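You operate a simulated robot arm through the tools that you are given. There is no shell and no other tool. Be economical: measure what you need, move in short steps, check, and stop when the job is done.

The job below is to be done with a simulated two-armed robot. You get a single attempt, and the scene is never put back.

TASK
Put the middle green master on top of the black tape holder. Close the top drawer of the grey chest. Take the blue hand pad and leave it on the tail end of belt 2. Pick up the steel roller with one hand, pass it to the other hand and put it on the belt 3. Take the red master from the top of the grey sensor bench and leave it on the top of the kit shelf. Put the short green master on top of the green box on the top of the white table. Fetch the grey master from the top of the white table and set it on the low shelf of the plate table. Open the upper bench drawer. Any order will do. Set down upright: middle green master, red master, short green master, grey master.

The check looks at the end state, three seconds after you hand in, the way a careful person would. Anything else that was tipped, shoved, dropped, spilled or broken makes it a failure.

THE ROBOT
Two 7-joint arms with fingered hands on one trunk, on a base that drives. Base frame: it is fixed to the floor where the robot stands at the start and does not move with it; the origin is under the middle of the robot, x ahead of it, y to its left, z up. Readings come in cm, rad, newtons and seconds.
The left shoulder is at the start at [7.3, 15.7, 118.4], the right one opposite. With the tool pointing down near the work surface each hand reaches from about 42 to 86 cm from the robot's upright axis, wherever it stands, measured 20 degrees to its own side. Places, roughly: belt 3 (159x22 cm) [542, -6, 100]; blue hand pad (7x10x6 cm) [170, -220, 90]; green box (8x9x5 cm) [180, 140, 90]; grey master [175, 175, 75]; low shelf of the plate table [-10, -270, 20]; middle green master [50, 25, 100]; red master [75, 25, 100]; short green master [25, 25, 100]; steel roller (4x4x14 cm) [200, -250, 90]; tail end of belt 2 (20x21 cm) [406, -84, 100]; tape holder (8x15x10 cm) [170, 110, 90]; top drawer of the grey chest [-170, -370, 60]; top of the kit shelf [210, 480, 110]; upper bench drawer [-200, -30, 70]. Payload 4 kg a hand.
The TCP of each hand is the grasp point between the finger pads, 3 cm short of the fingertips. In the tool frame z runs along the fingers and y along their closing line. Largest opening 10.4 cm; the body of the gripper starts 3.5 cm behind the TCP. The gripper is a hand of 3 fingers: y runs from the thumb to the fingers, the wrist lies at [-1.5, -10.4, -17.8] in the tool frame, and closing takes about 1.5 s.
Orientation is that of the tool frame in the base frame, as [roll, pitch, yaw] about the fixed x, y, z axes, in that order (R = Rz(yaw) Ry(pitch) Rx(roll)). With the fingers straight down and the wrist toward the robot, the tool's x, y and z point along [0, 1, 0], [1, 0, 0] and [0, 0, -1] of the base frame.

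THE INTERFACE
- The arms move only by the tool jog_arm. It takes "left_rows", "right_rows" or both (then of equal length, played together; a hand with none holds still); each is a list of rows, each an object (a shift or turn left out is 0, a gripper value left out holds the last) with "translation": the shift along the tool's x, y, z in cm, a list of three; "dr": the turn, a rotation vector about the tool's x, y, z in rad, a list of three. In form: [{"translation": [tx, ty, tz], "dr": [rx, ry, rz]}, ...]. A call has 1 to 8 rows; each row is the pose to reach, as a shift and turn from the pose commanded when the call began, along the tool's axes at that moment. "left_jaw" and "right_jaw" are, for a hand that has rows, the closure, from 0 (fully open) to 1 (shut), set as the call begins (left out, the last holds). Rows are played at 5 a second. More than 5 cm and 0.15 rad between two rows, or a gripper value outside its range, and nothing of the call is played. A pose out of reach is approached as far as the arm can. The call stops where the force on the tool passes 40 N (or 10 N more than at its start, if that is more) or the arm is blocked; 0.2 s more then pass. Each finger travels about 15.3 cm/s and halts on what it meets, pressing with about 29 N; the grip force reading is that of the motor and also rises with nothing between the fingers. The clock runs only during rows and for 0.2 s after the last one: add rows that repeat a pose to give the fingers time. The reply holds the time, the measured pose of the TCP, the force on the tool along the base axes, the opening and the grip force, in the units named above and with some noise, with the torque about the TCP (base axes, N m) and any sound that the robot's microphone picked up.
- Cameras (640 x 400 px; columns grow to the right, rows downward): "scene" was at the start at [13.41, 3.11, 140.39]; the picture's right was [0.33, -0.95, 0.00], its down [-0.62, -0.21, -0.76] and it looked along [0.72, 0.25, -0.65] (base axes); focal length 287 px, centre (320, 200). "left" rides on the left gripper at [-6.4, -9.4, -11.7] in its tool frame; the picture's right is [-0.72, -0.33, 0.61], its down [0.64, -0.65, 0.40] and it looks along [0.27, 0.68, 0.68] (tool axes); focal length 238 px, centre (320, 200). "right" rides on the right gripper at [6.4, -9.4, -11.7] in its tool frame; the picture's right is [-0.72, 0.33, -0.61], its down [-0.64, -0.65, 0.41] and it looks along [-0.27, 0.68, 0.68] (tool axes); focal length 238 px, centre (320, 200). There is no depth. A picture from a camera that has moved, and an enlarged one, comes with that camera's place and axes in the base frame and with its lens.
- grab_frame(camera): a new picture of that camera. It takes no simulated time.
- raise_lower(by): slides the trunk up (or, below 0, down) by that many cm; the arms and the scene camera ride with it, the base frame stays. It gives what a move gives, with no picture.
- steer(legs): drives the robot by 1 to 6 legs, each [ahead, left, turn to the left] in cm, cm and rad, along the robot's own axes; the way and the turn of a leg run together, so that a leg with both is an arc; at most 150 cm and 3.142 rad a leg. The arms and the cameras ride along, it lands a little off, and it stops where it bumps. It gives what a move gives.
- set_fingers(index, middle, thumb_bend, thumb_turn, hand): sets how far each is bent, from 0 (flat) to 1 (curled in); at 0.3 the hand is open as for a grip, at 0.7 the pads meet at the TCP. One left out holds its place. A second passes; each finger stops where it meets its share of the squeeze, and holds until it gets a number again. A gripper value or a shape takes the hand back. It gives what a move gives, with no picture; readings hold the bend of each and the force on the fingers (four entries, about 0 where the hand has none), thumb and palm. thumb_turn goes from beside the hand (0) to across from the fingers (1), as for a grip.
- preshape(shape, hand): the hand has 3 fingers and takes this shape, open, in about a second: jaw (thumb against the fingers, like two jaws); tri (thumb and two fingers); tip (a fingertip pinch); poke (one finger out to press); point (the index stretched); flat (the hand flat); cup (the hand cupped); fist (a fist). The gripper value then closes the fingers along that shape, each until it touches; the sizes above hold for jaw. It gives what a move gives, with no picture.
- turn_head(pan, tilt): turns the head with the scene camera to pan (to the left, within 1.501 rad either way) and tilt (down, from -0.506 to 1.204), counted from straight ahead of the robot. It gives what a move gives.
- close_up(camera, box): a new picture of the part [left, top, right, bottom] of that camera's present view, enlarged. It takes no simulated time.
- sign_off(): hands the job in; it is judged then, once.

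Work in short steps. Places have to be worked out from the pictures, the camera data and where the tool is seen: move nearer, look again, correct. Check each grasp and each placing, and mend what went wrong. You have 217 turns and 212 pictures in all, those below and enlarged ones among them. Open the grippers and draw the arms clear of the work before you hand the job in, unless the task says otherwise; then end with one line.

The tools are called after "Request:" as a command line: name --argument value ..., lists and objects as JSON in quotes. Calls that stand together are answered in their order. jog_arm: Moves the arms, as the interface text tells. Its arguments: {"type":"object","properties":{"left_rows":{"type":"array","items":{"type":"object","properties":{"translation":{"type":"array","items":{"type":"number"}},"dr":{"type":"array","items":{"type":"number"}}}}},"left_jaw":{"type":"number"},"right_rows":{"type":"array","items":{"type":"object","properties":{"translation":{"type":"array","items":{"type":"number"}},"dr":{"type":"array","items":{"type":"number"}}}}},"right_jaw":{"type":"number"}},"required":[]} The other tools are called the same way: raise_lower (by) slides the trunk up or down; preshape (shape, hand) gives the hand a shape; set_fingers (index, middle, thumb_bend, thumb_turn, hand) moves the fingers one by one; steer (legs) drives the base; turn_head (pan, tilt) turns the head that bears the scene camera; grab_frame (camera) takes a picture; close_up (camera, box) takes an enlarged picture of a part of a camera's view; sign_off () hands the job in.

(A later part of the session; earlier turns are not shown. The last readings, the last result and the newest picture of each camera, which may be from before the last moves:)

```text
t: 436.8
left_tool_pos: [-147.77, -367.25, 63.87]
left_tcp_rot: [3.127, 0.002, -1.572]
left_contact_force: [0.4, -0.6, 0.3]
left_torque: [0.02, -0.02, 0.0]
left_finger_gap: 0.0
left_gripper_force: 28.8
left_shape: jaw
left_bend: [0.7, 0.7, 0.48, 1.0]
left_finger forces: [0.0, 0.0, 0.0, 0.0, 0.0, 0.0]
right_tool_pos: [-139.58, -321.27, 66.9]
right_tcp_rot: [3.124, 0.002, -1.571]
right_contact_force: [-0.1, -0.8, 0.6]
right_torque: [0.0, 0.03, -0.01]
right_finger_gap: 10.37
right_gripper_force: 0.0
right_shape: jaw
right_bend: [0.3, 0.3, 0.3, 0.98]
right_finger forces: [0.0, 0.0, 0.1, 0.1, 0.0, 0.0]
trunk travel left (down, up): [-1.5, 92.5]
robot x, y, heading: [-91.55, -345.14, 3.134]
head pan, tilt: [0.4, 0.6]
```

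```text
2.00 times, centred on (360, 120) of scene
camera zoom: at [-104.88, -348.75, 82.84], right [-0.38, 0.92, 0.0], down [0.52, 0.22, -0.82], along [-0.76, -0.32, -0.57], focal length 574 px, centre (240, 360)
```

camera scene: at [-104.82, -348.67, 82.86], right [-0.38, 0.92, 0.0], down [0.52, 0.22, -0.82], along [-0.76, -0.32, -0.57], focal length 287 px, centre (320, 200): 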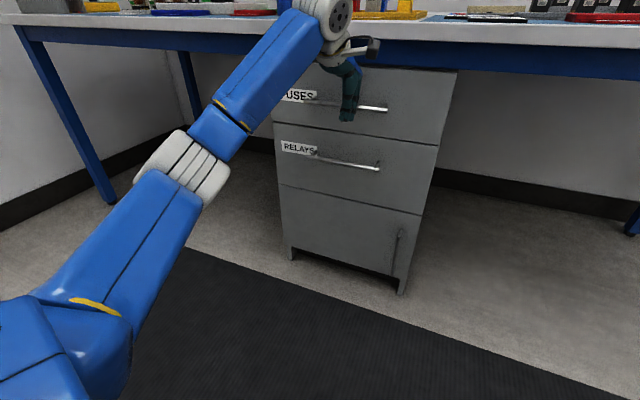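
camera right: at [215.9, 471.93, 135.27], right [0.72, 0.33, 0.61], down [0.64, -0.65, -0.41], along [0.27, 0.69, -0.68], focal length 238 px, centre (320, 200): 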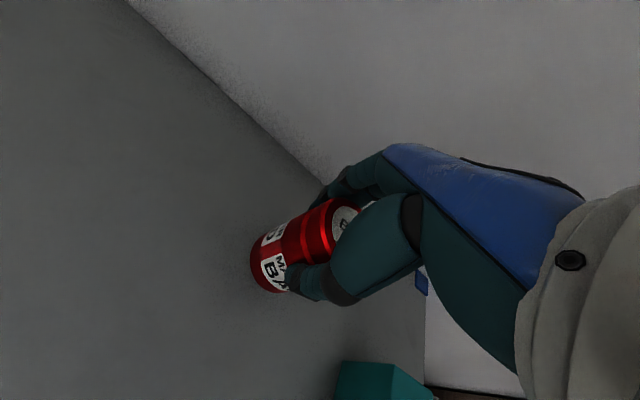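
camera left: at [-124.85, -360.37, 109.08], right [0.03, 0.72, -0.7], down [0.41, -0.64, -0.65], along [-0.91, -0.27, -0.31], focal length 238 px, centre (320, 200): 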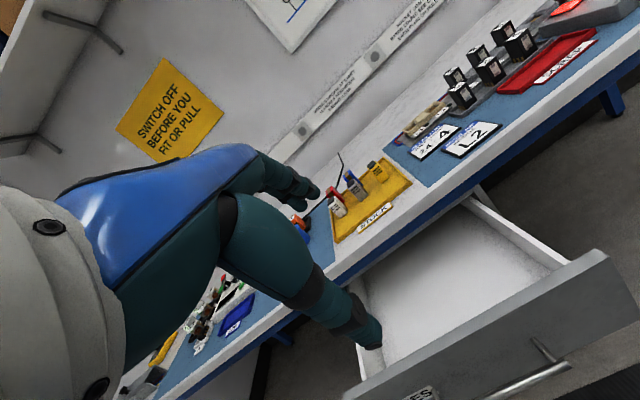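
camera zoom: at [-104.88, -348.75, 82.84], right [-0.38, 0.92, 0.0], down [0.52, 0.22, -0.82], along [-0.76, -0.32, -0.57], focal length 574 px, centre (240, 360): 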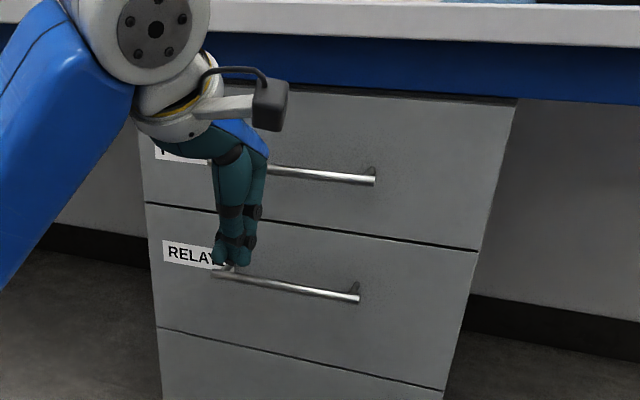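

The FUSES drawer is flush shut. I'll raise the trunk and drive round to the small table's north side, facing south, for the roller.

Request:
raise_lower --by 40

Request:
raise_lower --by 26

Request:
steer --legs '[[0, -140, 0], [0, -153, 0], [-135, 0, 0], [-132, 0, 0], [0, 0, 1.577], [95, 0, 0]]'

Request:
turn_head --pan 0.1 --tilt 0.75

Request:
grab_frame --camera "scene"

```text
t: 440.6
left_tool_pos: [-147.92, -367.21, 104.02]
left_tcp_rot: [3.125, 0.002, -1.573]
left_contact_force: [0.4, -0.2, 0.5]
left_torque: [0.0, 0.01, 0.01]
left_finger_gap: 0.0
left_gripper_force: 29.4
left_shape: jaw
left_bend: [0.7, 0.7, 0.48, 1.0]
left_finger forces: [0.1, 0.1, 0.1, 0.1, 0.0, 0.1]
right_tool_pos: [-139.75, -321.36, 106.62]
right_tcp_rot: [3.124, 0.002, -1.57]
right_contact_force: [-0.4, -0.7, -0.1]
right_torque: [0.02, 0.02, 0.02]
right_finger_gap: 10.37
right_gripper_force: 0.0
right_shape: jaw
right_bend: [0.3, 0.3, 0.3, 0.98]
right_finger forces: [0.1, 0.1, 0.0, 0.1, 0.1, 0.0]
trunk travel left (down, up): [-41.5, 52.5]
robot x, y, heading: [-91.34, -345.57, 3.131]
head pan, tilt: [0.4, 0.6]
```

```text
t: 443.3
left_tool_pos: [-148.1, -367.18, 129.87]
left_tcp_rot: [3.126, 0.002, -1.572]
left_contact_force: [-0.7, -0.2, 0.3]
left_torque: [0.0, -0.01, 0.0]
left_finger_gap: 0.02
left_gripper_force: 29.3
left_shape: jaw
left_bend: [0.7, 0.7, 0.48, 1.0]
left_finger forces: [0.1, 0.1, 0.0, 0.0, 0.1, 0.0]
right_tool_pos: [-139.69, -321.24, 132.61]
right_tcp_rot: [3.124, 0.001, -1.571]
right_contact_force: [0.1, -1.2, 0.4]
right_torque: [0.01, 0.03, -0.01]
right_finger_gap: 10.36
right_gripper_force: 0.2
right_shape: jaw
right_bend: [0.3, 0.3, 0.3, 0.98]
right_finger forces: [0.0, 0.0, 0.0, 0.1, 0.0, 0.0]
trunk travel left (down, up): [-67.5, 26.5]
robot x, y, heading: [-91.84, -345.48, 3.139]
head pan, tilt: [0.4, 0.6]
```

```text
refused: -153 is not a number from -150 to 150
```

```text
t: 444.1
left_tool_pos: [-147.89, -367.1, 129.95]
left_tcp_rot: [3.125, 0.001, -1.572]
left_contact_force: [0.0, -0.6, 0.1]
left_torque: [0.0, 0.01, -0.01]
left_finger_gap: 0.0
left_gripper_force: 29.0
left_shape: jaw
left_bend: [0.7, 0.7, 0.48, 1.0]
left_finger forces: [0.1, 0.0, 0.0, 0.0, 0.0, 0.0]
right_tool_pos: [-139.67, -321.36, 132.62]
right_tcp_rot: [3.125, 0.002, -1.572]
right_contact_force: [-0.2, -0.4, -0.1]
right_torque: [0.0, 0.02, 0.0]
right_finger_gap: 10.36
right_gripper_force: 0.0
right_shape: jaw
right_bend: [0.3, 0.3, 0.3, 0.98]
right_finger forces: [0.0, 0.1, 0.1, 0.1, 0.0, 0.0]
trunk travel left (down, up): [-67.5, 26.5]
robot x, y, heading: [-91.88, -345.3, 3.134]
head pan, tilt: [0.099, 0.75]
```

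```text
65 pictures are left
camera scene: at [-105.18, -346.07, 147.54], right [-0.09, 1.0, 0.0], down [0.68, 0.06, -0.73], along [-0.73, -0.07, -0.68], focal length 287 px, centre (320, 200)
```

scene: 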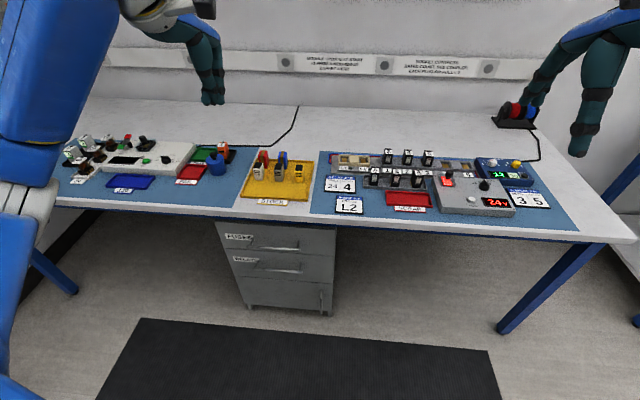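

The drawer is clearly shut. I'll drive again with legs within the limit.

Request:
steer --legs '[[0, -146, 0], [0, -147, 0], [-135, 0, 0], [-132, 0, 0], [0, 0, 1.577], [95, 0, 0]]'

Request:
grab_frame --camera "scene"

```text
t: 479.1
left_tool_pos: [192.64, -205.31, 130.06]
left_tcp_rot: [3.122, -0.001, 0.007]
left_contact_force: [0.5, 0.0, -0.1]
left_torque: [0.0, 0.04, 0.0]
left_finger_gap: 0.0
left_gripper_force: 29.2
left_shape: jaw
left_bend: [0.7, 0.7, 0.48, 1.0]
left_finger forces: [0.0, 0.1, 0.1, 0.0, 0.0, 0.0]
right_tool_pos: [146.78, -197.47, 132.81]
right_tcp_rot: [3.121, 0.002, 0.01]
right_contact_force: [0.5, 0.0, 0.8]
right_torque: [0.03, -0.01, 0.03]
right_finger_gap: 10.38
right_gripper_force: 0.1
right_shape: jaw
right_bend: [0.3, 0.3, 0.3, 0.98]
right_finger forces: [0.0, 0.2, 0.1, 0.1, 0.0, 0.0]
trunk travel left (down, up): [-67.5, 26.5]
robot x, y, heading: [170.98, -149.57, -1.569]
head pan, tilt: [0.099, 0.75]
```

```text
64 pictures are left
camera scene: at [171.51, -162.7, 147.56], right [-0.99, -0.1, 0.0], down [-0.07, 0.68, -0.73], along [0.08, -0.73, -0.68], focal length 287 px, centre (320, 200)
```

scene: 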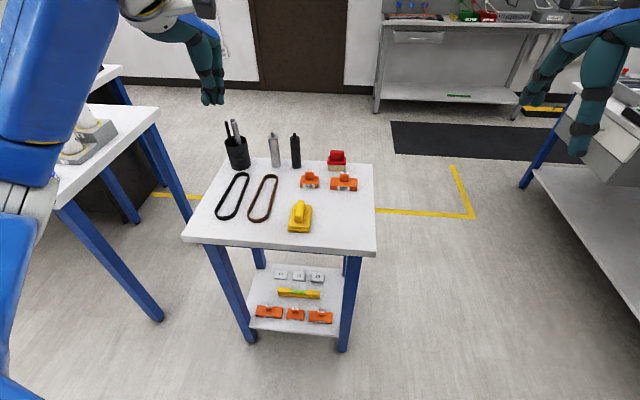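

The steel roller is at about (197, -247), with the black one 7 cm west and the cup 14 cm east. I'll drive 22 cm closer and bring the open left hand over it.

Request:
steer --legs '[[22, 0, 0]]'

Request:
jog_arm --left_rows '[{"translation": [0.9, 4, 0]}, {"translation": [1.8, 8, 0]}, {"translation": [2.7, 12, 0]}, {"translation": [3.6, 16, 0]}, {"translation": [4.4, 19.5, 0]}, {"translation": [4.4, 19.5, 5]}, {"translation": [4.4, 19.5, 10]}, {"translation": [4.4, 19.5, 15]}]' --left_jaw 0

Request:
grab_frame --camera "left"

Request:
close_up --camera "scene" --box '[160, 60, 380, 260]'

```text
t: 480.8
left_tool_pos: [192.81, -226.66, 130.2]
left_tcp_rot: [3.12, -0.001, 0.008]
left_contact_force: [0.1, 1.1, -0.2]
left_torque: [0.01, 0.0, 0.0]
left_finger_gap: 0.0
left_gripper_force: 28.9
left_shape: jaw
left_bend: [0.7, 0.7, 0.48, 1.0]
left_finger forces: [0.0, 0.0, 0.1, 0.0, 0.1, 0.0]
right_tool_pos: [146.91, -219.07, 133.09]
right_tcp_rot: [3.117, 0.001, 0.009]
right_contact_force: [0.7, 0.3, 0.2]
right_torque: [-0.01, 0.01, 0.01]
right_finger_gap: 10.38
right_gripper_force: 0.1
right_shape: jaw
right_bend: [0.3, 0.3, 0.3, 0.98]
right_finger forces: [0.1, 0.0, 0.1, 0.0, 0.1, 0.0]
trunk travel left (down, up): [-67.5, 26.5]
robot x, y, heading: [171.04, -171.44, -1.568]
head pan, tilt: [0.099, 0.75]
```

```text
t: 482.6
left_tool_pos: [197.68, -247.09, 115.38]
left_tcp_rot: [3.12, 0.0, 0.008]
left_contact_force: [0.1, 0.7, 0.8]
left_torque: [-0.02, 0.03, -0.01]
left_finger_gap: 10.38
left_gripper_force: 0.1
left_shape: jaw
left_bend: [0.3, 0.3, 0.3, 0.98]
left_finger forces: [0.0, 0.1, 0.0, 0.0, 0.1, 0.1]
right_tool_pos: [146.95, -219.59, 132.89]
right_tcp_rot: [3.12, 0.003, 0.011]
right_contact_force: [0.2, -1.0, 0.1]
right_torque: [-0.01, 0.0, 0.02]
right_finger_gap: 10.37
right_gripper_force: 0.0
right_shape: jaw
right_bend: [0.3, 0.3, 0.3, 0.98]
right_finger forces: [0.1, 0.1, 0.0, 0.0, 0.1, 0.0]
trunk travel left (down, up): [-67.5, 26.5]
robot x, y, heading: [170.79, -171.46, -1.569]
head pan, tilt: [0.099, 0.75]
```

```text
63 pictures are left
camera left: at [191.24, -237.58, 126.74], right [-0.72, 0.31, -0.62], down [0.63, 0.65, -0.42], along [0.27, -0.69, -0.67], focal length 238 px, centre (320, 200)
```

left: 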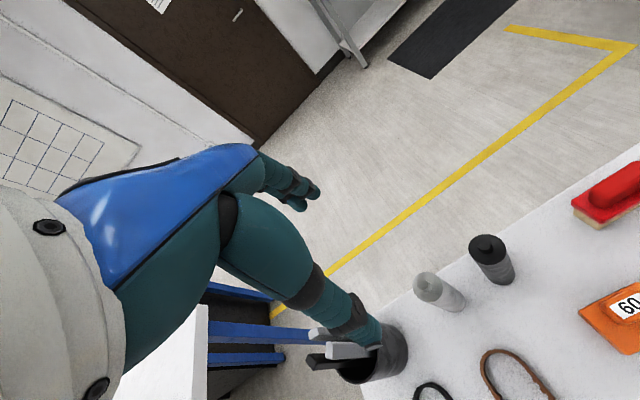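

```text
2.00 times, centred on (270, 160) of scene
camera zoom: at [171.7, -185.07, 147.53], right [-0.99, -0.1, 0.0], down [-0.07, 0.68, -0.73], along [0.08, -0.72, -0.68], focal length 574 px, centre (420, 280)
```

zoom: 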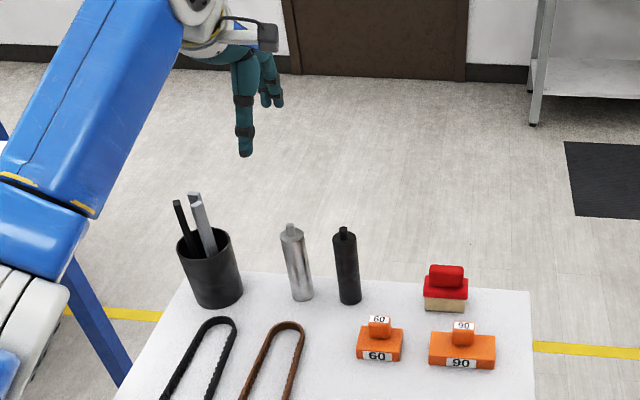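

Both cameras put the roller at about (196.7, -245.8), with its body up to z≈97 and the stub to 99. I'll align and descend to z≈96, then check before closing.

Request:
jog_arm --left_rows '[{"translation": [-0.7, -1.2, 0], "dr": [0.02, 0, 0]}, {"translation": [-0.7, -1.2, 4.5], "dr": [0.02, 0, 0]}, {"translation": [-0.7, -1.2, 9], "dr": [0.02, 0, 0]}, {"translation": [-0.7, -1.2, 12.5], "dr": [0.02, 0, 0]}, {"translation": [-0.7, -1.2, 12.5], "dr": [0.02, 0, 0]}]'

Request:
grab_frame --camera "left"

Request:
close_up --camera "scene" --box '[200, 70, 360, 220]'

```text
t: 483.8
left_tool_pos: [196.61, -245.97, 102.86]
left_tcp_rot: [-3.141, 0.0, 0.008]
left_contact_force: [0.7, 0.1, -0.1]
left_torque: [0.01, 0.0, 0.0]
left_finger_gap: 10.38
left_gripper_force: 0.1
left_shape: jaw
left_bend: [0.3, 0.3, 0.3, 0.98]
left_finger forces: [0.1, 0.1, 0.1, 0.1, 0.0, 0.0]
right_tool_pos: [146.79, -219.39, 132.91]
right_tcp_rot: [3.121, 0.001, 0.011]
right_contact_force: [0.3, 0.0, 0.2]
right_torque: [0.01, 0.0, 0.0]
right_finger_gap: 10.39
right_gripper_force: 0.1
right_shape: jaw
right_bend: [0.3, 0.3, 0.3, 0.98]
right_finger forces: [0.1, 0.0, 0.0, 0.1, 0.1, 0.1]
trunk travel left (down, up): [-67.5, 26.5]
robot x, y, heading: [170.76, -171.82, -1.568]
head pan, tilt: [0.099, 0.75]
```

```text
61 pictures are left
camera left: at [190.25, -236.62, 114.39], right [-0.72, 0.32, -0.61], down [0.64, 0.66, -0.4], along [0.27, -0.68, -0.68], focal length 238 px, centre (320, 200)
```

left: 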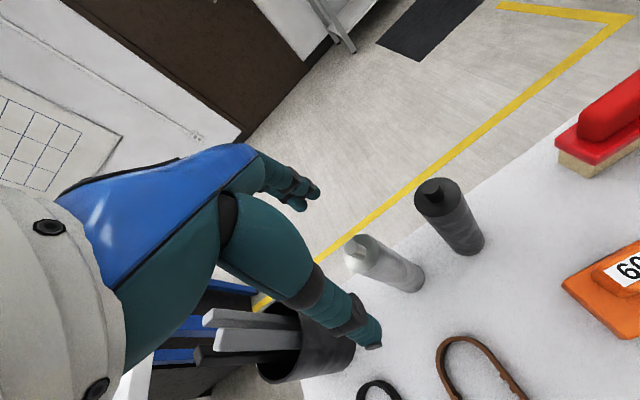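

```text
2.67 times, centred on (280, 145) of scene
camera zoom: at [171.55, -184.93, 147.54], right [-0.99, -0.1, 0.0], down [-0.07, 0.68, -0.73], along [0.08, -0.73, -0.68], focal length 766 px, centre (427, 347)
```

zoom: 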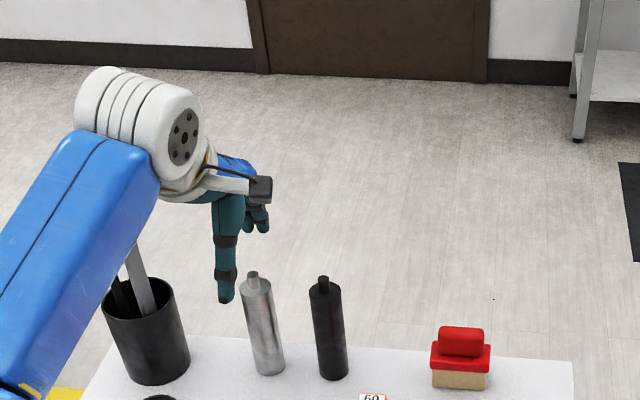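

The roller is centred under the hand. I'll lower 6.9 cm and close.

Request:
jog_arm --left_rows '[{"translation": [0, 0.3, 3.5]}, {"translation": [0, 0.3, 6.8]}, {"translation": [0, 0.3, 6.8]}]'

Request:
jog_arm --left_rows '[{"translation": [0, 0, 0]}, {"translation": [0, 0, 0]}, {"translation": [0, 0, 0]}, {"translation": [0, 0, 0]}, {"translation": [0, 0, 0]}, {"translation": [0, 0, 0]}, {"translation": [0, 0, 0]}, {"translation": [0, 0, 0]}]' --left_jaw 1

Request:
grab_frame --camera "left"

```text
t: 484.6
left_tool_pos: [196.62, -246.37, 96.04]
left_tcp_rot: [-3.14, -0.001, 0.011]
left_contact_force: [0.4, 0.2, 0.0]
left_torque: [0.01, 0.01, 0.01]
left_finger_gap: 10.39
left_gripper_force: 0.1
left_shape: jaw
left_bend: [0.3, 0.3, 0.3, 0.98]
left_finger forces: [0.0, 0.0, 0.1, 0.1, 0.0, 0.0]
right_tool_pos: [147.04, -219.34, 132.93]
right_tcp_rot: [3.122, 0.002, 0.009]
right_contact_force: [-0.8, 0.3, -0.1]
right_torque: [0.0, -0.04, -0.03]
right_finger_gap: 10.36
right_gripper_force: 0.2
right_shape: jaw
right_bend: [0.3, 0.3, 0.3, 0.98]
right_finger forces: [0.0, 0.0, 0.1, 0.1, 0.0, 0.0]
trunk travel left (down, up): [-67.5, 26.5]
robot x, y, heading: [170.84, -171.51, -1.572]
head pan, tilt: [0.099, 0.75]
```

```text
t: 486.4
left_tool_pos: [196.6, -246.32, 96.01]
left_tcp_rot: [-3.138, 0.0, 0.009]
left_contact_force: [0.4, 0.7, 0.3]
left_torque: [-0.02, 0.01, -0.01]
left_finger_gap: 2.27
left_gripper_force: 29.0
left_shape: jaw
left_bend: [0.74, 0.64, 0.74, 1.0]
left_finger forces: [16.9, 6.8, 0.0, 0.0, 24.6, 0.1]
right_tool_pos: [146.92, -219.45, 132.75]
right_tcp_rot: [3.121, 0.002, 0.01]
right_contact_force: [0.4, 1.0, -0.2]
right_torque: [0.0, 0.01, 0.02]
right_finger_gap: 10.37
right_gripper_force: 0.0
right_shape: jaw
right_bend: [0.3, 0.3, 0.3, 0.98]
right_finger forces: [0.0, 0.0, 0.0, 0.0, 0.0, 0.0]
trunk travel left (down, up): [-67.5, 26.5]
robot x, y, heading: [170.48, -171.49, -1.569]
head pan, tilt: [0.099, 0.75]
```

```text
59 pictures are left
camera left: at [190.27, -237.09, 107.56], right [-0.72, 0.32, -0.61], down [0.64, 0.66, -0.4], along [0.27, -0.68, -0.68], focal length 238 px, centre (320, 200)
```

left: 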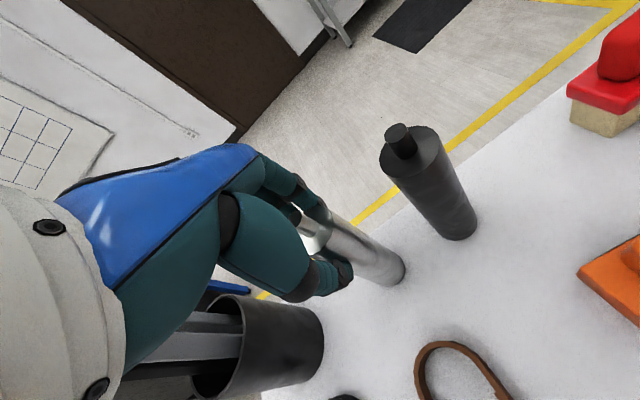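

The roller is gripped. I'll lift it straight up and check.

Request:
jog_arm --left_rows '[{"translation": [0, 0, -3]}, {"translation": [0, 0, -7]}, {"translation": [0, 0, -11.5]}, {"translation": [0, 0, -16]}, {"translation": [0, 0, -20]}, {"translation": [0, 0, -24]}, {"translation": [0, 0, -28]}, {"translation": [0, -3, -31]}]'

Request:
steer --legs '[[-30, 0, 0]]'

Request:
turn_head --pan 0.2 --tilt 0.4

Request:
grab_frame --camera "scene"

```text
t: 488.2
left_tool_pos: [196.52, -243.16, 127.58]
left_tcp_rot: [3.141, 0.001, 0.007]
left_contact_force: [0.2, 0.3, -2.0]
left_torque: [-0.04, -0.04, 0.0]
left_finger_gap: 2.28
left_gripper_force: 28.6
left_shape: jaw
left_bend: [0.74, 0.64, 0.74, 1.0]
left_finger forces: [16.4, 6.8, 0.1, 0.0, 24.6, 0.1]
right_tool_pos: [146.89, -219.21, 132.92]
right_tcp_rot: [3.118, 0.001, 0.01]
right_contact_force: [-0.3, -0.2, 0.0]
right_torque: [0.0, 0.03, 0.07]
right_finger_gap: 10.37
right_gripper_force: 0.0
right_shape: jaw
right_bend: [0.3, 0.3, 0.3, 0.98]
right_finger forces: [0.0, 0.0, 0.1, 0.1, 0.1, 0.0]
trunk travel left (down, up): [-67.5, 26.5]
robot x, y, heading: [170.85, -170.95, -1.563]
head pan, tilt: [0.099, 0.75]
```

```text
t: 490.3
left_tool_pos: [196.84, -213.46, 127.22]
left_tcp_rot: [-3.139, 0.001, 0.016]
left_contact_force: [0.1, -0.1, -2.0]
left_torque: [0.04, -0.02, 0.01]
left_finger_gap: 2.3
left_gripper_force: 29.0
left_shape: jaw
left_bend: [0.74, 0.64, 0.74, 1.0]
left_finger forces: [16.4, 7.0, 0.0, 0.1, 24.5, 0.0]
right_tool_pos: [147.05, -189.96, 132.78]
right_tcp_rot: [3.124, 0.002, 0.017]
right_contact_force: [0.5, -0.3, -0.5]
right_torque: [0.02, 0.03, 0.02]
right_finger_gap: 10.4
right_gripper_force: 0.0
right_shape: jaw
right_bend: [0.3, 0.3, 0.3, 0.98]
right_finger forces: [0.0, 0.1, 0.0, 0.1, 0.0, 0.0]
trunk travel left (down, up): [-67.5, 26.5]
robot x, y, heading: [170.51, -141.73, -1.56]
head pan, tilt: [0.099, 0.75]
```

```text
t: 491.1
left_tool_pos: [196.88, -212.89, 127.54]
left_tcp_rot: [-3.141, 0.001, 0.016]
left_contact_force: [0.0, -0.5, -1.6]
left_torque: [-0.01, -0.03, 0.06]
left_finger_gap: 2.27
left_gripper_force: 29.4
left_shape: jaw
left_bend: [0.74, 0.64, 0.74, 1.0]
left_finger forces: [16.6, 6.9, 0.0, 0.1, 24.7, 0.0]
right_tool_pos: [147.02, -189.36, 133.05]
right_tcp_rot: [3.118, 0.002, 0.018]
right_contact_force: [0.9, 0.6, -0.4]
right_torque: [0.01, -0.02, -0.01]
right_finger_gap: 10.38
right_gripper_force: 0.0
right_shape: jaw
right_bend: [0.3, 0.3, 0.3, 0.98]
right_finger forces: [0.0, 0.1, 0.0, 0.0, 0.0, 0.0]
trunk travel left (down, up): [-67.5, 26.5]
robot x, y, heading: [170.52, -141.8, -1.558]
head pan, tilt: [0.201, 0.4]
```

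```text
58 pictures are left
camera scene: at [172.48, -155.83, 150.64], right [-0.98, -0.21, 0.0], down [-0.08, 0.38, -0.92], along [0.19, -0.9, -0.39], focal length 287 px, centre (320, 200)
```

scene: 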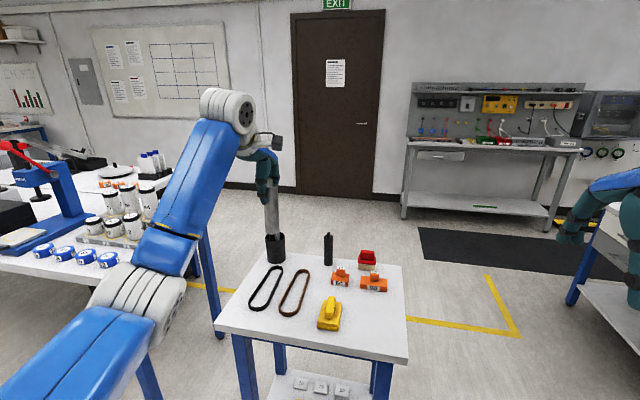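

The roller hangs vertical in the left hand. I'll bring the left hand toward the centre and turn the right hand to point left, ready to take the roller's lower part.

Request:
jog_arm --left_rows '[{"translation": [-2.1, -1.4, 0]}, {"translation": [-4.2, -2.8, 0]}, {"translation": [-6.3, -4.2, 0]}, {"translation": [-8.4, -5.6, 0]}, {"translation": [-10.5, -7, 0]}, {"translation": [-12.6, -8.4, 0]}, {"translation": [-14.8, -9.8, 0]}, {"translation": [-17, -11, 0]}]' --right_rows '[{"translation": [0, 1.5, 0], "dr": [0, 0.15, 0]}, {"translation": [0, 3, 0], "dr": [0, 0.3, 0]}, {"translation": [0, 4.5, 0], "dr": [0, 0.45, 0]}, {"translation": [0, 6, 0], "dr": [0, 0.6, 0]}, {"translation": [0, 7.5, 0], "dr": [0, 0.75, 0]}, {"translation": [0, 9, 0], "dr": [0, 0.9, 0]}, {"translation": [0, 10.5, 0], "dr": [0, 1.05, 0]}, {"translation": [0, 12, 0], "dr": [0, 1.2, 0]}]'

Request:
jog_arm --right_rows '[{"translation": [0, 0, 0], "dr": [0, 0.13, 0]}, {"translation": [0, 0, 0], "dr": [0, 0.26, 0]}, {"translation": [0, 0, 0], "dr": [0, 0.26, 0]}]'

Request:
turn_head --pan 0.0 --tilt 0.4

Request:
grab_frame --camera "scene"

```text
t: 492.9
left_tool_pos: [179.28, -202.59, 127.33]
left_tcp_rot: [-3.141, -0.001, 0.014]
left_contact_force: [0.1, 0.1, -1.4]
left_torque: [0.01, -0.02, 0.02]
left_finger_gap: 2.31
left_gripper_force: 28.9
left_shape: jaw
left_bend: [0.74, 0.64, 0.75, 1.0]
left_finger forces: [16.3, 6.9, 0.0, 0.0, 24.2, 0.1]
right_tool_pos: [147.08, -201.42, 133.28]
right_tcp_rot: [3.074, -1.202, 0.082]
right_contact_force: [0.7, -0.8, 0.2]
right_torque: [-0.04, 0.01, 0.01]
right_finger_gap: 10.38
right_gripper_force: 0.1
right_shape: jaw
right_bend: [0.3, 0.3, 0.3, 0.98]
right_finger forces: [0.1, 0.1, 0.0, 0.1, 0.0, 0.0]
trunk travel left (down, up): [-67.5, 26.5]
robot x, y, heading: [170.34, -140.9, -1.557]
head pan, tilt: [0.201, 0.4]
```

```text
t: 493.7
left_tool_pos: [179.43, -202.42, 127.53]
left_tcp_rot: [-3.141, 0.0, 0.016]
left_contact_force: [-0.9, -0.3, -1.4]
left_torque: [-0.02, -0.05, -0.02]
left_finger_gap: 2.3
left_gripper_force: 29.3
left_shape: jaw
left_bend: [0.74, 0.64, 0.75, 1.0]
left_finger forces: [16.3, 6.9, 0.1, 0.0, 24.3, 0.1]
right_tool_pos: [147.21, -201.3, 133.17]
right_tcp_rot: [2.93, -1.459, 0.228]
right_contact_force: [-0.1, 0.1, -0.4]
right_torque: [0.01, 0.03, 0.0]
right_finger_gap: 10.38
right_gripper_force: 0.1
right_shape: jaw
right_bend: [0.3, 0.3, 0.3, 0.98]
right_finger forces: [0.0, 0.0, 0.0, 0.0, 0.0, 0.1]
trunk travel left (down, up): [-67.5, 26.5]
robot x, y, heading: [170.57, -141.85, -1.562]
head pan, tilt: [0.201, 0.4]
```

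```text
t: 494.4
left_tool_pos: [179.43, -202.35, 127.43]
left_tcp_rot: [-3.141, 0.001, 0.018]
left_contact_force: [0.3, 0.3, -1.9]
left_torque: [-0.02, 0.0, 0.01]
left_finger_gap: 2.26
left_gripper_force: 29.4
left_shape: jaw
left_bend: [0.74, 0.64, 0.75, 1.0]
left_finger forces: [16.3, 6.9, 0.0, 0.0, 24.2, 0.0]
right_tool_pos: [147.13, -201.21, 133.19]
right_tcp_rot: [2.942, -1.458, 0.214]
right_contact_force: [-0.1, 0.3, -0.8]
right_torque: [-0.01, 0.0, 0.02]
right_finger_gap: 10.4
right_gripper_force: 0.1
right_shape: jaw
right_bend: [0.3, 0.3, 0.3, 0.98]
right_finger forces: [0.0, 0.0, 0.0, 0.0, 0.1, 0.0]
trunk travel left (down, up): [-67.5, 26.5]
robot x, y, heading: [170.32, -141.49, -1.56]
head pan, tilt: [0.0, 0.4]
```

```text
57 pictures are left
camera scene: at [170.51, -156.08, 150.64], right [-1.0, -0.01, 0.0], down [0.0, 0.39, -0.92], along [0.01, -0.92, -0.39], focal length 287 px, centre (320, 200)
```

scene: 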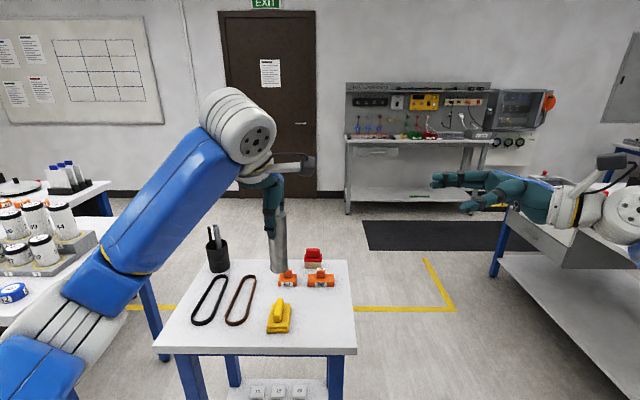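

The right hand points left and the roller hangs at about (179.4, -203), bottom at z≈115.7. I'll lower the right hand to the roller's lower part and close in to about 14 cm away.

Request:
jog_arm --right_rows '[{"translation": [-4.1, 0.4, 0.4]}, {"translation": [-8.2, 0.8, 0.9]}, {"translation": [-12.3, 1.1, 1.3]}, {"translation": [-11.8, 1.2, 5.8]}, {"translation": [-11.3, 1.3, 10.3]}, {"translation": [-10.9, 1.3, 14.8]}, {"translation": [-10.4, 1.4, 19.2]}, {"translation": [-10.4, 1.4, 19.2]}]'

Request:
close_up --camera "scene" --box '[200, 130, 440, 300]'

Request:
grab_frame --camera "right"

```text
t: 496.2
left_tool_pos: [179.43, -202.33, 127.41]
left_tcp_rot: [3.141, 0.0, 0.014]
left_contact_force: [0.2, -0.4, -1.5]
left_torque: [-0.02, -0.04, -0.04]
left_finger_gap: 2.28
left_gripper_force: 29.3
left_shape: jaw
left_bend: [0.74, 0.64, 0.75, 1.0]
left_finger forces: [16.4, 6.9, 0.0, 0.1, 24.2, 0.0]
right_tool_pos: [165.18, -202.81, 120.73]
right_tcp_rot: [2.938, -1.457, 0.22]
right_contact_force: [0.0, -0.5, 0.8]
right_torque: [-0.01, -0.04, -0.03]
right_finger_gap: 10.37
right_gripper_force: 0.0
right_shape: jaw
right_bend: [0.3, 0.3, 0.3, 0.98]
right_finger forces: [0.0, 0.1, 0.0, 0.1, 0.1, 0.1]
trunk travel left (down, up): [-67.5, 26.5]
robot x, y, heading: [170.41, -141.34, -1.558]
head pan, tilt: [0.0, 0.4]
```

```text
2.35 times, centred on (320, 215) of scene
camera zoom: at [170.65, -156.12, 150.64], right [-1.0, -0.01, 0.0], down [0.0, 0.39, -0.92], along [0.01, -0.92, -0.39], focal length 676 px, centre (320, 165)
```

zoom: 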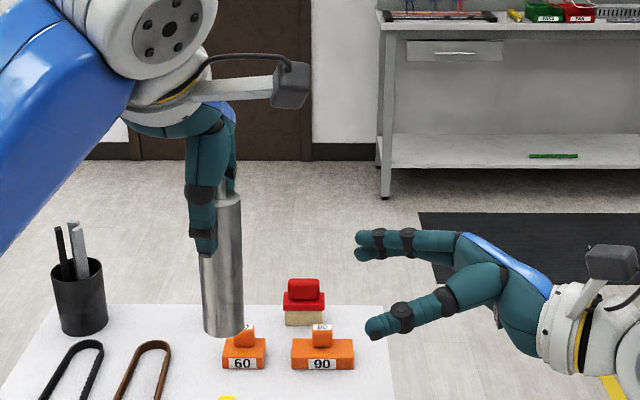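

```text
55 pictures are left
camera right: at [154.0, -193.57, 128.13], right [-0.68, -0.35, -0.64], down [0.32, 0.64, -0.7], along [0.66, -0.68, -0.33], focal length 238 px, centre (320, 200)
```

right: 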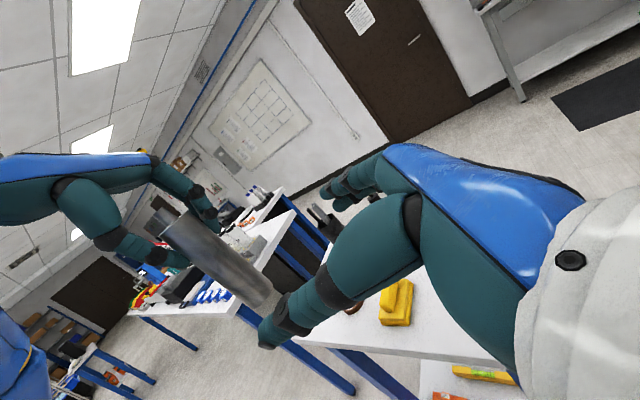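

Heights are right: the right TCP is about 5 cm above the roller's bottom. I'll advance 13.6 cm along +x so the roller sits between the right fingers, and check.

Request:
jog_arm --right_rows '[{"translation": [0.4, 0, 3.5]}, {"translation": [0.8, 0, 7]}, {"translation": [1.2, 0, 10.5]}, {"translation": [1.5, 0, 13.5]}, {"translation": [1.5, 0, 13.5]}]'

Request:
close_up --camera "scene" --box '[200, 130, 440, 300]'

Request:
grab_frame --camera "right"

```text
t: 497.4
left_tool_pos: [179.62, -202.29, 127.47]
left_tcp_rot: [-3.14, 0.0, 0.017]
left_contact_force: [0.3, 0.5, -1.9]
left_torque: [0.0, 0.01, 0.01]
left_finger_gap: 2.26
left_gripper_force: 28.8
left_shape: jaw
left_bend: [0.74, 0.64, 0.75, 1.0]
left_finger forces: [16.4, 7.0, 0.1, 0.1, 24.3, 0.0]
right_tool_pos: [178.89, -202.46, 120.51]
right_tcp_rot: [2.937, -1.455, 0.223]
right_contact_force: [0.5, -0.4, 0.2]
right_torque: [-0.04, 0.02, 0.0]
right_finger_gap: 10.37
right_gripper_force: 0.1
right_shape: jaw
right_bend: [0.3, 0.3, 0.3, 0.98]
right_finger forces: [0.0, 0.0, 0.1, 0.0, 0.0, 0.0]
trunk travel left (down, up): [-67.5, 26.5]
robot x, y, heading: [170.58, -141.64, -1.566]
head pan, tilt: [0.0, 0.4]
```

```text
2.35 times, centred on (320, 215) of scene
camera zoom: at [170.7, -156.14, 150.63], right [-1.0, -0.01, 0.0], down [0.0, 0.39, -0.92], along [0.01, -0.92, -0.39], focal length 676 px, centre (320, 165)
```

zoom: 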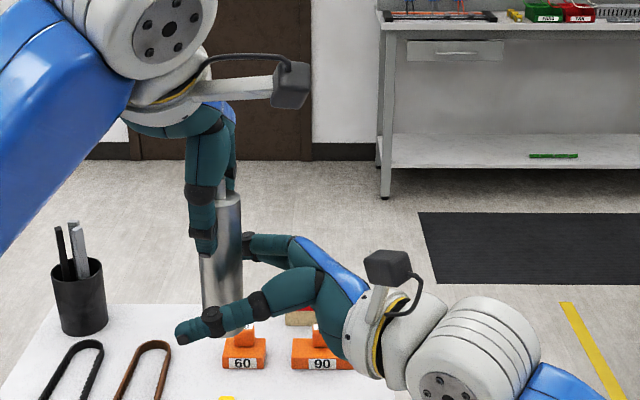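

```text
53 pictures are left
camera right: at [167.85, -193.25, 127.87], right [-0.68, -0.35, -0.64], down [0.32, 0.64, -0.7], along [0.66, -0.68, -0.33], focal length 238 px, centre (320, 200)
```

right: 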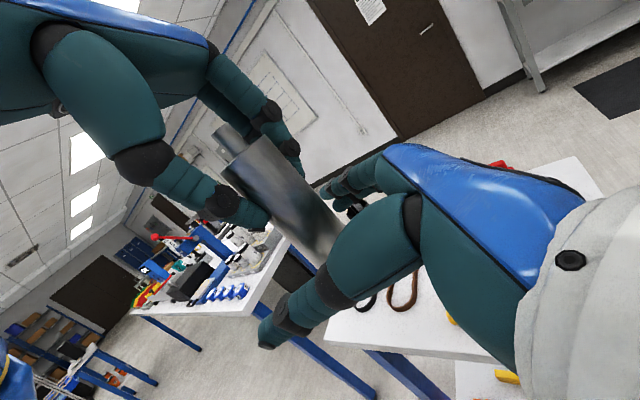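

Good: the roller is between the right fingers with clearance from the left hand. I'll close the right hand.

Request:
jog_arm --right_rows '[{"translation": [0, 0, 0]}, {"translation": [0, 0, 0]}, {"translation": [0, 0, 0]}, {"translation": [0, 0, 0]}, {"translation": [0, 0, 0]}, {"translation": [0, 0, 0]}, {"translation": [0, 0, 0]}, {"translation": [0, 0, 0]}]' --right_jaw 1

Request:
close_up --camera "scene" --box '[200, 130, 440, 300]'

```text
t: 499.2
left_tool_pos: [179.52, -202.5, 127.44]
left_tcp_rot: [3.141, 0.0, 0.016]
left_contact_force: [-1.0, -1.2, -0.5]
left_torque: [-0.14, 0.06, 0.03]
left_finger_gap: 2.24
left_gripper_force: 28.9
left_shape: jaw
left_bend: [0.74, 0.65, 0.75, 1.0]
left_finger forces: [18.3, 6.5, 0.0, 0.0, 23.8, 0.0]
right_tool_pos: [178.77, -202.5, 120.39]
right_tcp_rot: [2.943, -1.456, 0.216]
right_contact_force: [1.3, 1.8, 0.4]
right_torque: [0.06, -0.01, -0.05]
right_finger_gap: 1.84
right_gripper_force: 28.8
right_shape: jaw
right_bend: [0.74, 0.72, 0.79, 1.0]
right_finger forces: [16.4, 3.7, 0.1, 0.0, 20.3, 0.1]
trunk travel left (down, up): [-67.5, 26.5]
robot x, y, heading: [170.38, -141.37, -1.56]
head pan, tilt: [0.0, 0.4]
```

```text
2.35 times, centred on (320, 215) of scene
camera zoom: at [170.71, -156.13, 150.63], right [-1.0, -0.01, 0.0], down [0.0, 0.39, -0.92], along [0.01, -0.92, -0.39], focal length 676 px, centre (320, 165)
```

zoom: 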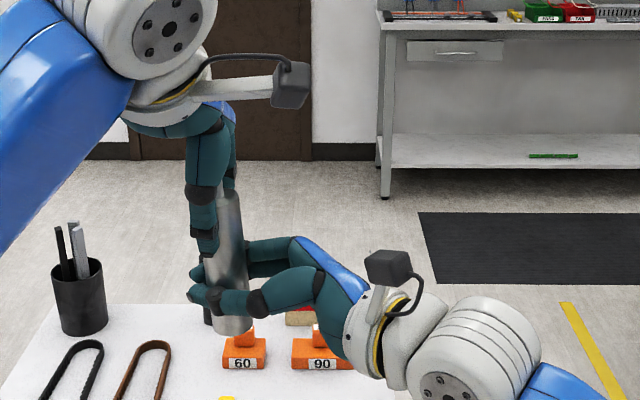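

Both hands hold it. I'll open the left hand and raise it clear.

Request:
jog_arm --left_rows '[{"translation": [0, 0, 0]}, {"translation": [0, 0, 0]}, {"translation": [0, 0, 0]}, {"translation": [0, 0, 0]}, {"translation": [0, 0, 0]}, {"translation": [0, 0, 0]}, {"translation": [0, 0, 0]}]' --left_jaw 0

Request:
jog_arm --left_rows '[{"translation": [0, 0, -4]}, {"translation": [0, 0, -8]}, {"translation": [0, 0, -12]}, {"translation": [4, 0, -13]}, {"translation": [8, 0, -13]}, {"translation": [12, 0, -13]}, {"translation": [16, 0, -13]}, {"translation": [20, 0, -13]}]'

Request:
close_up --camera "scene" --box '[200, 130, 440, 300]'

Request:
grab_frame --camera "right"

```text
t: 500.8
left_tool_pos: [179.49, -202.44, 127.42]
left_tcp_rot: [-3.142, 0.001, 0.016]
left_contact_force: [0.0, 0.4, 0.3]
left_torque: [0.02, -0.02, 0.02]
left_finger_gap: 10.37
left_gripper_force: 0.1
left_shape: jaw
left_bend: [0.3, 0.3, 0.3, 0.98]
left_finger forces: [0.1, 0.1, 0.0, 0.0, 0.0, 0.1]
right_tool_pos: [178.87, -202.64, 120.57]
right_tcp_rot: [2.941, -1.455, 0.216]
right_contact_force: [-0.3, -0.2, 0.0]
right_torque: [-0.07, 0.0, 0.06]
right_finger_gap: 1.76
right_gripper_force: 29.4
right_shape: jaw
right_bend: [0.74, 0.72, 0.81, 1.0]
right_finger forces: [15.1, 2.2, 0.0, 0.0, 19.9, 0.0]
trunk travel left (down, up): [-67.5, 26.5]
robot x, y, heading: [170.37, -141.19, -1.564]
head pan, tilt: [0.0, 0.4]
```

```text
t: 502.6
left_tool_pos: [199.84, -202.11, 140.27]
left_tcp_rot: [3.141, 0.003, 0.015]
left_contact_force: [0.2, -0.3, 0.5]
left_torque: [0.02, 0.04, -0.02]
left_finger_gap: 10.38
left_gripper_force: 0.1
left_shape: jaw
left_bend: [0.3, 0.3, 0.3, 0.98]
left_finger forces: [0.1, 0.1, 0.0, 0.0, 0.0, 0.0]
right_tool_pos: [179.01, -202.44, 120.58]
right_tcp_rot: [2.943, -1.452, 0.214]
right_contact_force: [-0.4, -0.8, -0.7]
right_torque: [0.01, 0.01, 0.0]
right_finger_gap: 1.75
right_gripper_force: 29.5
right_shape: jaw
right_bend: [0.74, 0.72, 0.81, 1.0]
right_finger forces: [15.0, 2.1, 0.1, 0.0, 19.9, 0.0]
trunk travel left (down, up): [-67.5, 26.5]
robot x, y, heading: [170.13, -141.25, -1.561]
head pan, tilt: [0.0, 0.4]
```

```text
2.35 times, centred on (320, 215) of scene
camera zoom: at [170.98, -156.06, 150.64], right [-1.0, -0.01, 0.0], down [-0.01, 0.39, -0.92], along [0.01, -0.92, -0.39], focal length 676 px, centre (320, 165)
```

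zoom: 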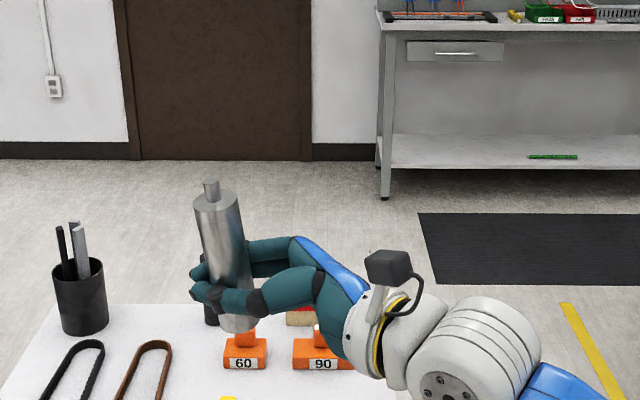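

```text
50 pictures are left
camera right: at [168.04, -193.2, 127.91], right [-0.69, -0.35, -0.64], down [0.32, 0.64, -0.7], along [0.66, -0.68, -0.33], focal length 238 px, centre (320, 200)
```

right: 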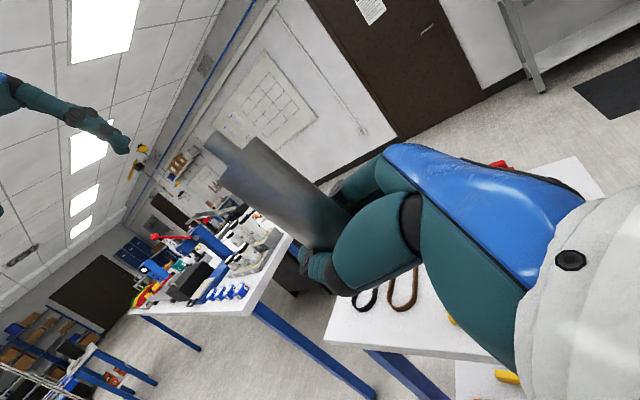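

The handover is done: the right hand now holds the roller. A stand near (570, -165) limits the room by belt 3, so I'll move the right hand out to its own side, straightening the roller, and drive to face north at x≈470.

Request:
jog_arm --right_rows '[{"translation": [-0.5, 0, -4], "dr": [0, 0.03, 0]}, {"translation": [-1, 0, -8], "dr": [0, 0.06, 0]}, {"translation": [-1.4, 0, -12], "dr": [0, 0.09, 0]}, {"translation": [-1.8, 0, -16], "dr": [0, 0.09, 0]}, {"translation": [-2.2, 0, -20], "dr": [0, 0.09, 0]}, {"translation": [-2.6, 0, -24], "dr": [0, 0.09, 0]}, {"translation": [-3, 0, -28], "dr": [0, 0.09, 0]}]'

Request:
steer --legs '[[0, 0, 1.561], [0, -27, 0], [150, 0, 0], [150, 0, 0], [0, 0, 1.571]]'

Request:
turn_head --pan -0.45 --tilt 0.45

Request:
grab_frame --camera "scene"

```text
t: 504.2
left_tool_pos: [199.39, -202.12, 140.47]
left_tcp_rot: [3.141, -0.002, 0.016]
left_contact_force: [-1.1, -0.1, 0.7]
left_torque: [0.03, 0.01, 0.0]
left_finger_gap: 10.32
left_gripper_force: 0.0
left_shape: jaw
left_bend: [0.3, 0.3, 0.3, 0.98]
left_finger forces: [0.0, 0.0, 0.1, 0.1, 0.0, 0.1]
right_tool_pos: [150.41, -202.98, 120.99]
right_tcp_rot: [2.289, -1.539, 0.87]
right_contact_force: [-0.7, -0.2, -2.2]
right_torque: [0.0, 0.0, 0.01]
right_finger_gap: 1.73
right_gripper_force: 29.3
right_shape: jaw
right_bend: [0.74, 0.72, 0.81, 1.0]
right_finger forces: [14.5, 1.9, 0.0, 0.1, 19.3, 0.1]
trunk travel left (down, up): [-67.5, 26.5]
robot x, y, heading: [170.78, -141.61, -1.561]
head pan, tilt: [0.0, 0.4]
```

```text
t: 527.9
left_tool_pos: [439.0, -103.15, 140.51]
left_tcp_rot: [-3.142, -0.002, -3.09]
left_contact_force: [-0.8, 0.7, 0.0]
left_torque: [-0.02, 0.03, -0.01]
left_finger_gap: 10.36
left_gripper_force: 0.2
left_shape: jaw
left_bend: [0.3, 0.3, 0.3, 0.98]
left_finger forces: [0.1, 0.0, 0.0, 0.0, 0.0, 0.0]
right_tool_pos: [487.61, -100.42, 121.01]
right_tcp_rot: [2.33, -1.539, -2.276]
right_contact_force: [-0.4, 0.3, -1.5]
right_torque: [-0.03, 0.02, 0.0]
right_finger_gap: 1.72
right_gripper_force: 28.4
right_shape: jaw
right_bend: [0.74, 0.72, 0.81, 1.0]
right_finger forces: [13.5, 1.4, 0.1, 0.0, 17.6, 0.0]
trunk travel left (down, up): [-67.5, 26.5]
robot x, y, heading: [470.09, -162.6, 1.621]
head pan, tilt: [0.0, 0.4]
```

```text
t: 528.8
left_tool_pos: [438.88, -103.35, 140.62]
left_tcp_rot: [3.141, 0.001, -3.089]
left_contact_force: [-0.3, -0.4, -1.0]
left_torque: [-0.02, 0.01, -0.03]
left_finger_gap: 10.37
left_gripper_force: 0.0
left_shape: jaw
left_bend: [0.3, 0.3, 0.3, 0.98]
left_finger forces: [0.0, 0.0, 0.1, 0.1, 0.1, 0.0]
right_tool_pos: [487.64, -100.76, 121.09]
right_tcp_rot: [2.326, -1.538, -2.272]
right_contact_force: [0.2, 0.8, -2.6]
right_torque: [0.04, 0.01, 0.0]
right_finger_gap: 1.7
right_gripper_force: 29.1
right_shape: jaw
right_bend: [0.74, 0.72, 0.81, 1.0]
right_finger forces: [13.6, 1.4, 0.0, 0.0, 17.9, 0.0]
trunk travel left (down, up): [-67.5, 26.5]
robot x, y, heading: [469.92, -162.46, 1.615]
head pan, tilt: [-0.45, 0.45]
```

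```text
49 pictures are left
camera scene: at [473.65, -148.58, 150.18], right [0.92, -0.39, 0.0], down [-0.17, -0.4, -0.9], along [0.35, 0.83, -0.44], focal length 287 px, centre (320, 200)
```

scene: 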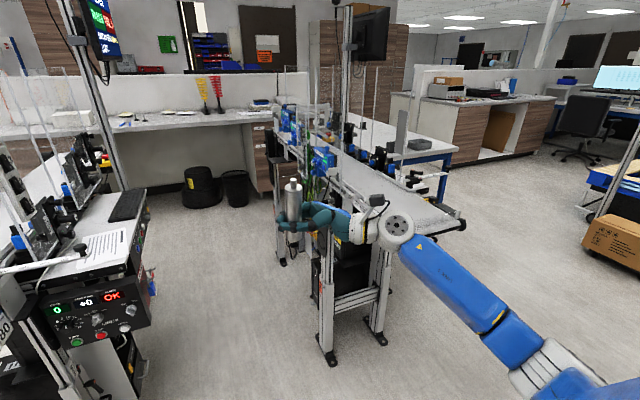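

Belt 3's near end is at about x 530–552, y≈-92, with fixtures along its east side further north. To keep the hand off the side rail, I'll turn the right hand to point forward, keeping the roller vertical.

Request:
jog_arm --right_rows '[{"translation": [0, 0, 0], "dr": [-0.14, 0, 0]}, {"translation": [0, 0, 0], "dr": [-0.28, 0, 0]}, {"translation": [0, 0, 0], "dr": [-0.42, 0, 0]}, {"translation": [0, 0, 0], "dr": [-0.56, 0, 0]}, {"translation": [0, 0, 0], "dr": [-0.7, 0, 0]}, {"translation": [0, 0, 0], "dr": [-0.84, 0, 0]}, {"translation": [0, 0, 0], "dr": [-0.98, 0, 0]}, {"translation": [0, 0, 0], "dr": [-1.12, 0, 0]}]'

Request:
jog_arm --right_rows '[{"translation": [0, 0, 0], "dr": [-0.14, 0, 0]}, {"translation": [0, 0, 0], "dr": [-0.28, 0, 0]}, {"translation": [0, 0, 0], "dr": [-0.4, 0, 0]}, {"translation": [0, 0, 0], "dr": [-0.4, 0, 0]}]'

Request:
grab_frame --camera "scene"

```text
t: 530.6
left_tool_pos: [439.27, -103.69, 140.69]
left_tcp_rot: [3.138, -0.001, -3.091]
left_contact_force: [-0.1, 1.3, -0.3]
left_torque: [0.0, 0.02, 0.03]
left_finger_gap: 10.35
left_gripper_force: 0.0
left_shape: jaw
left_bend: [0.3, 0.3, 0.3, 0.98]
left_finger forces: [0.0, 0.0, 0.1, 0.0, 0.2, 0.1]
right_tool_pos: [499.48, -100.84, 120.21]
right_tcp_rot: [1.703, -1.336, -2.768]
right_contact_force: [0.5, 0.1, -1.6]
right_torque: [-0.01, -0.03, 0.01]
right_finger_gap: 1.65
right_gripper_force: 29.0
right_shape: jaw
right_bend: [0.74, 0.72, 0.81, 1.0]
right_finger forces: [13.3, 1.4, 0.1, 0.0, 18.8, 0.0]
right hand out of reach, approached as far as the arm can: row 6, 7, 8
trunk travel left (down, up): [-67.5, 26.5]
robot x, y, heading: [469.92, -162.55, 1.62]
head pan, tilt: [-0.45, 0.45]
stopped in row 8 (right hand): the arm was blocked; the commanded pose is now the measured one
```

```text
t: 531.0
left_tool_pos: [438.64, -103.7, 140.55]
left_tcp_rot: [3.139, -0.001, -3.092]
left_contact_force: [-1.1, 0.8, -0.3]
left_torque: [0.01, -0.01, -0.02]
left_finger_gap: 10.36
left_gripper_force: 0.0
left_shape: jaw
left_bend: [0.3, 0.3, 0.3, 0.98]
left_finger forces: [0.0, 0.1, 0.1, 0.0, 0.0, 0.0]
right_tool_pos: [505.2, -101.27, 122.48]
right_tcp_rot: [1.619, -1.168, -2.886]
right_contact_force: [0.7, -0.9, -2.0]
right_torque: [0.02, -0.05, -0.04]
right_finger_gap: 1.63
right_gripper_force: 28.7
right_shape: jaw
right_bend: [0.74, 0.72, 0.81, 1.0]
right_finger forces: [12.3, 1.5, 0.1, 0.0, 18.7, 0.0]
right hand out of reach, approached as far as the arm can: row 1, 2
trunk travel left (down, up): [-67.5, 26.5]
robot x, y, heading: [470.08, -162.74, 1.616]
head pan, tilt: [-0.45, 0.45]
stopped in row 2 (right hand): the arm was blocked; the commanded pose is now the measured one
```

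```text
48 pictures are left
camera scene: at [473.32, -148.5, 150.17], right [0.92, -0.39, 0.0], down [-0.17, -0.4, -0.9], along [0.35, 0.83, -0.44], focal length 287 px, centre (320, 200)
```

scene: 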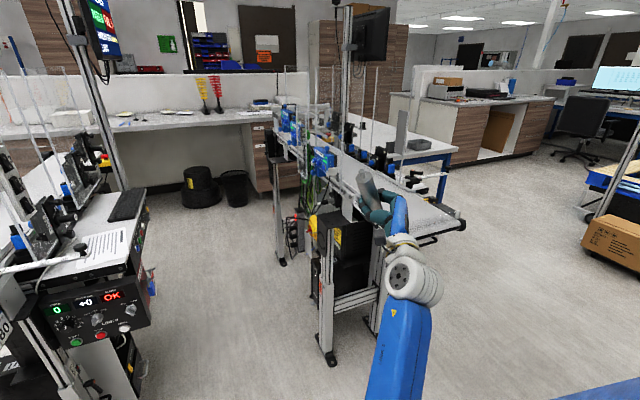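

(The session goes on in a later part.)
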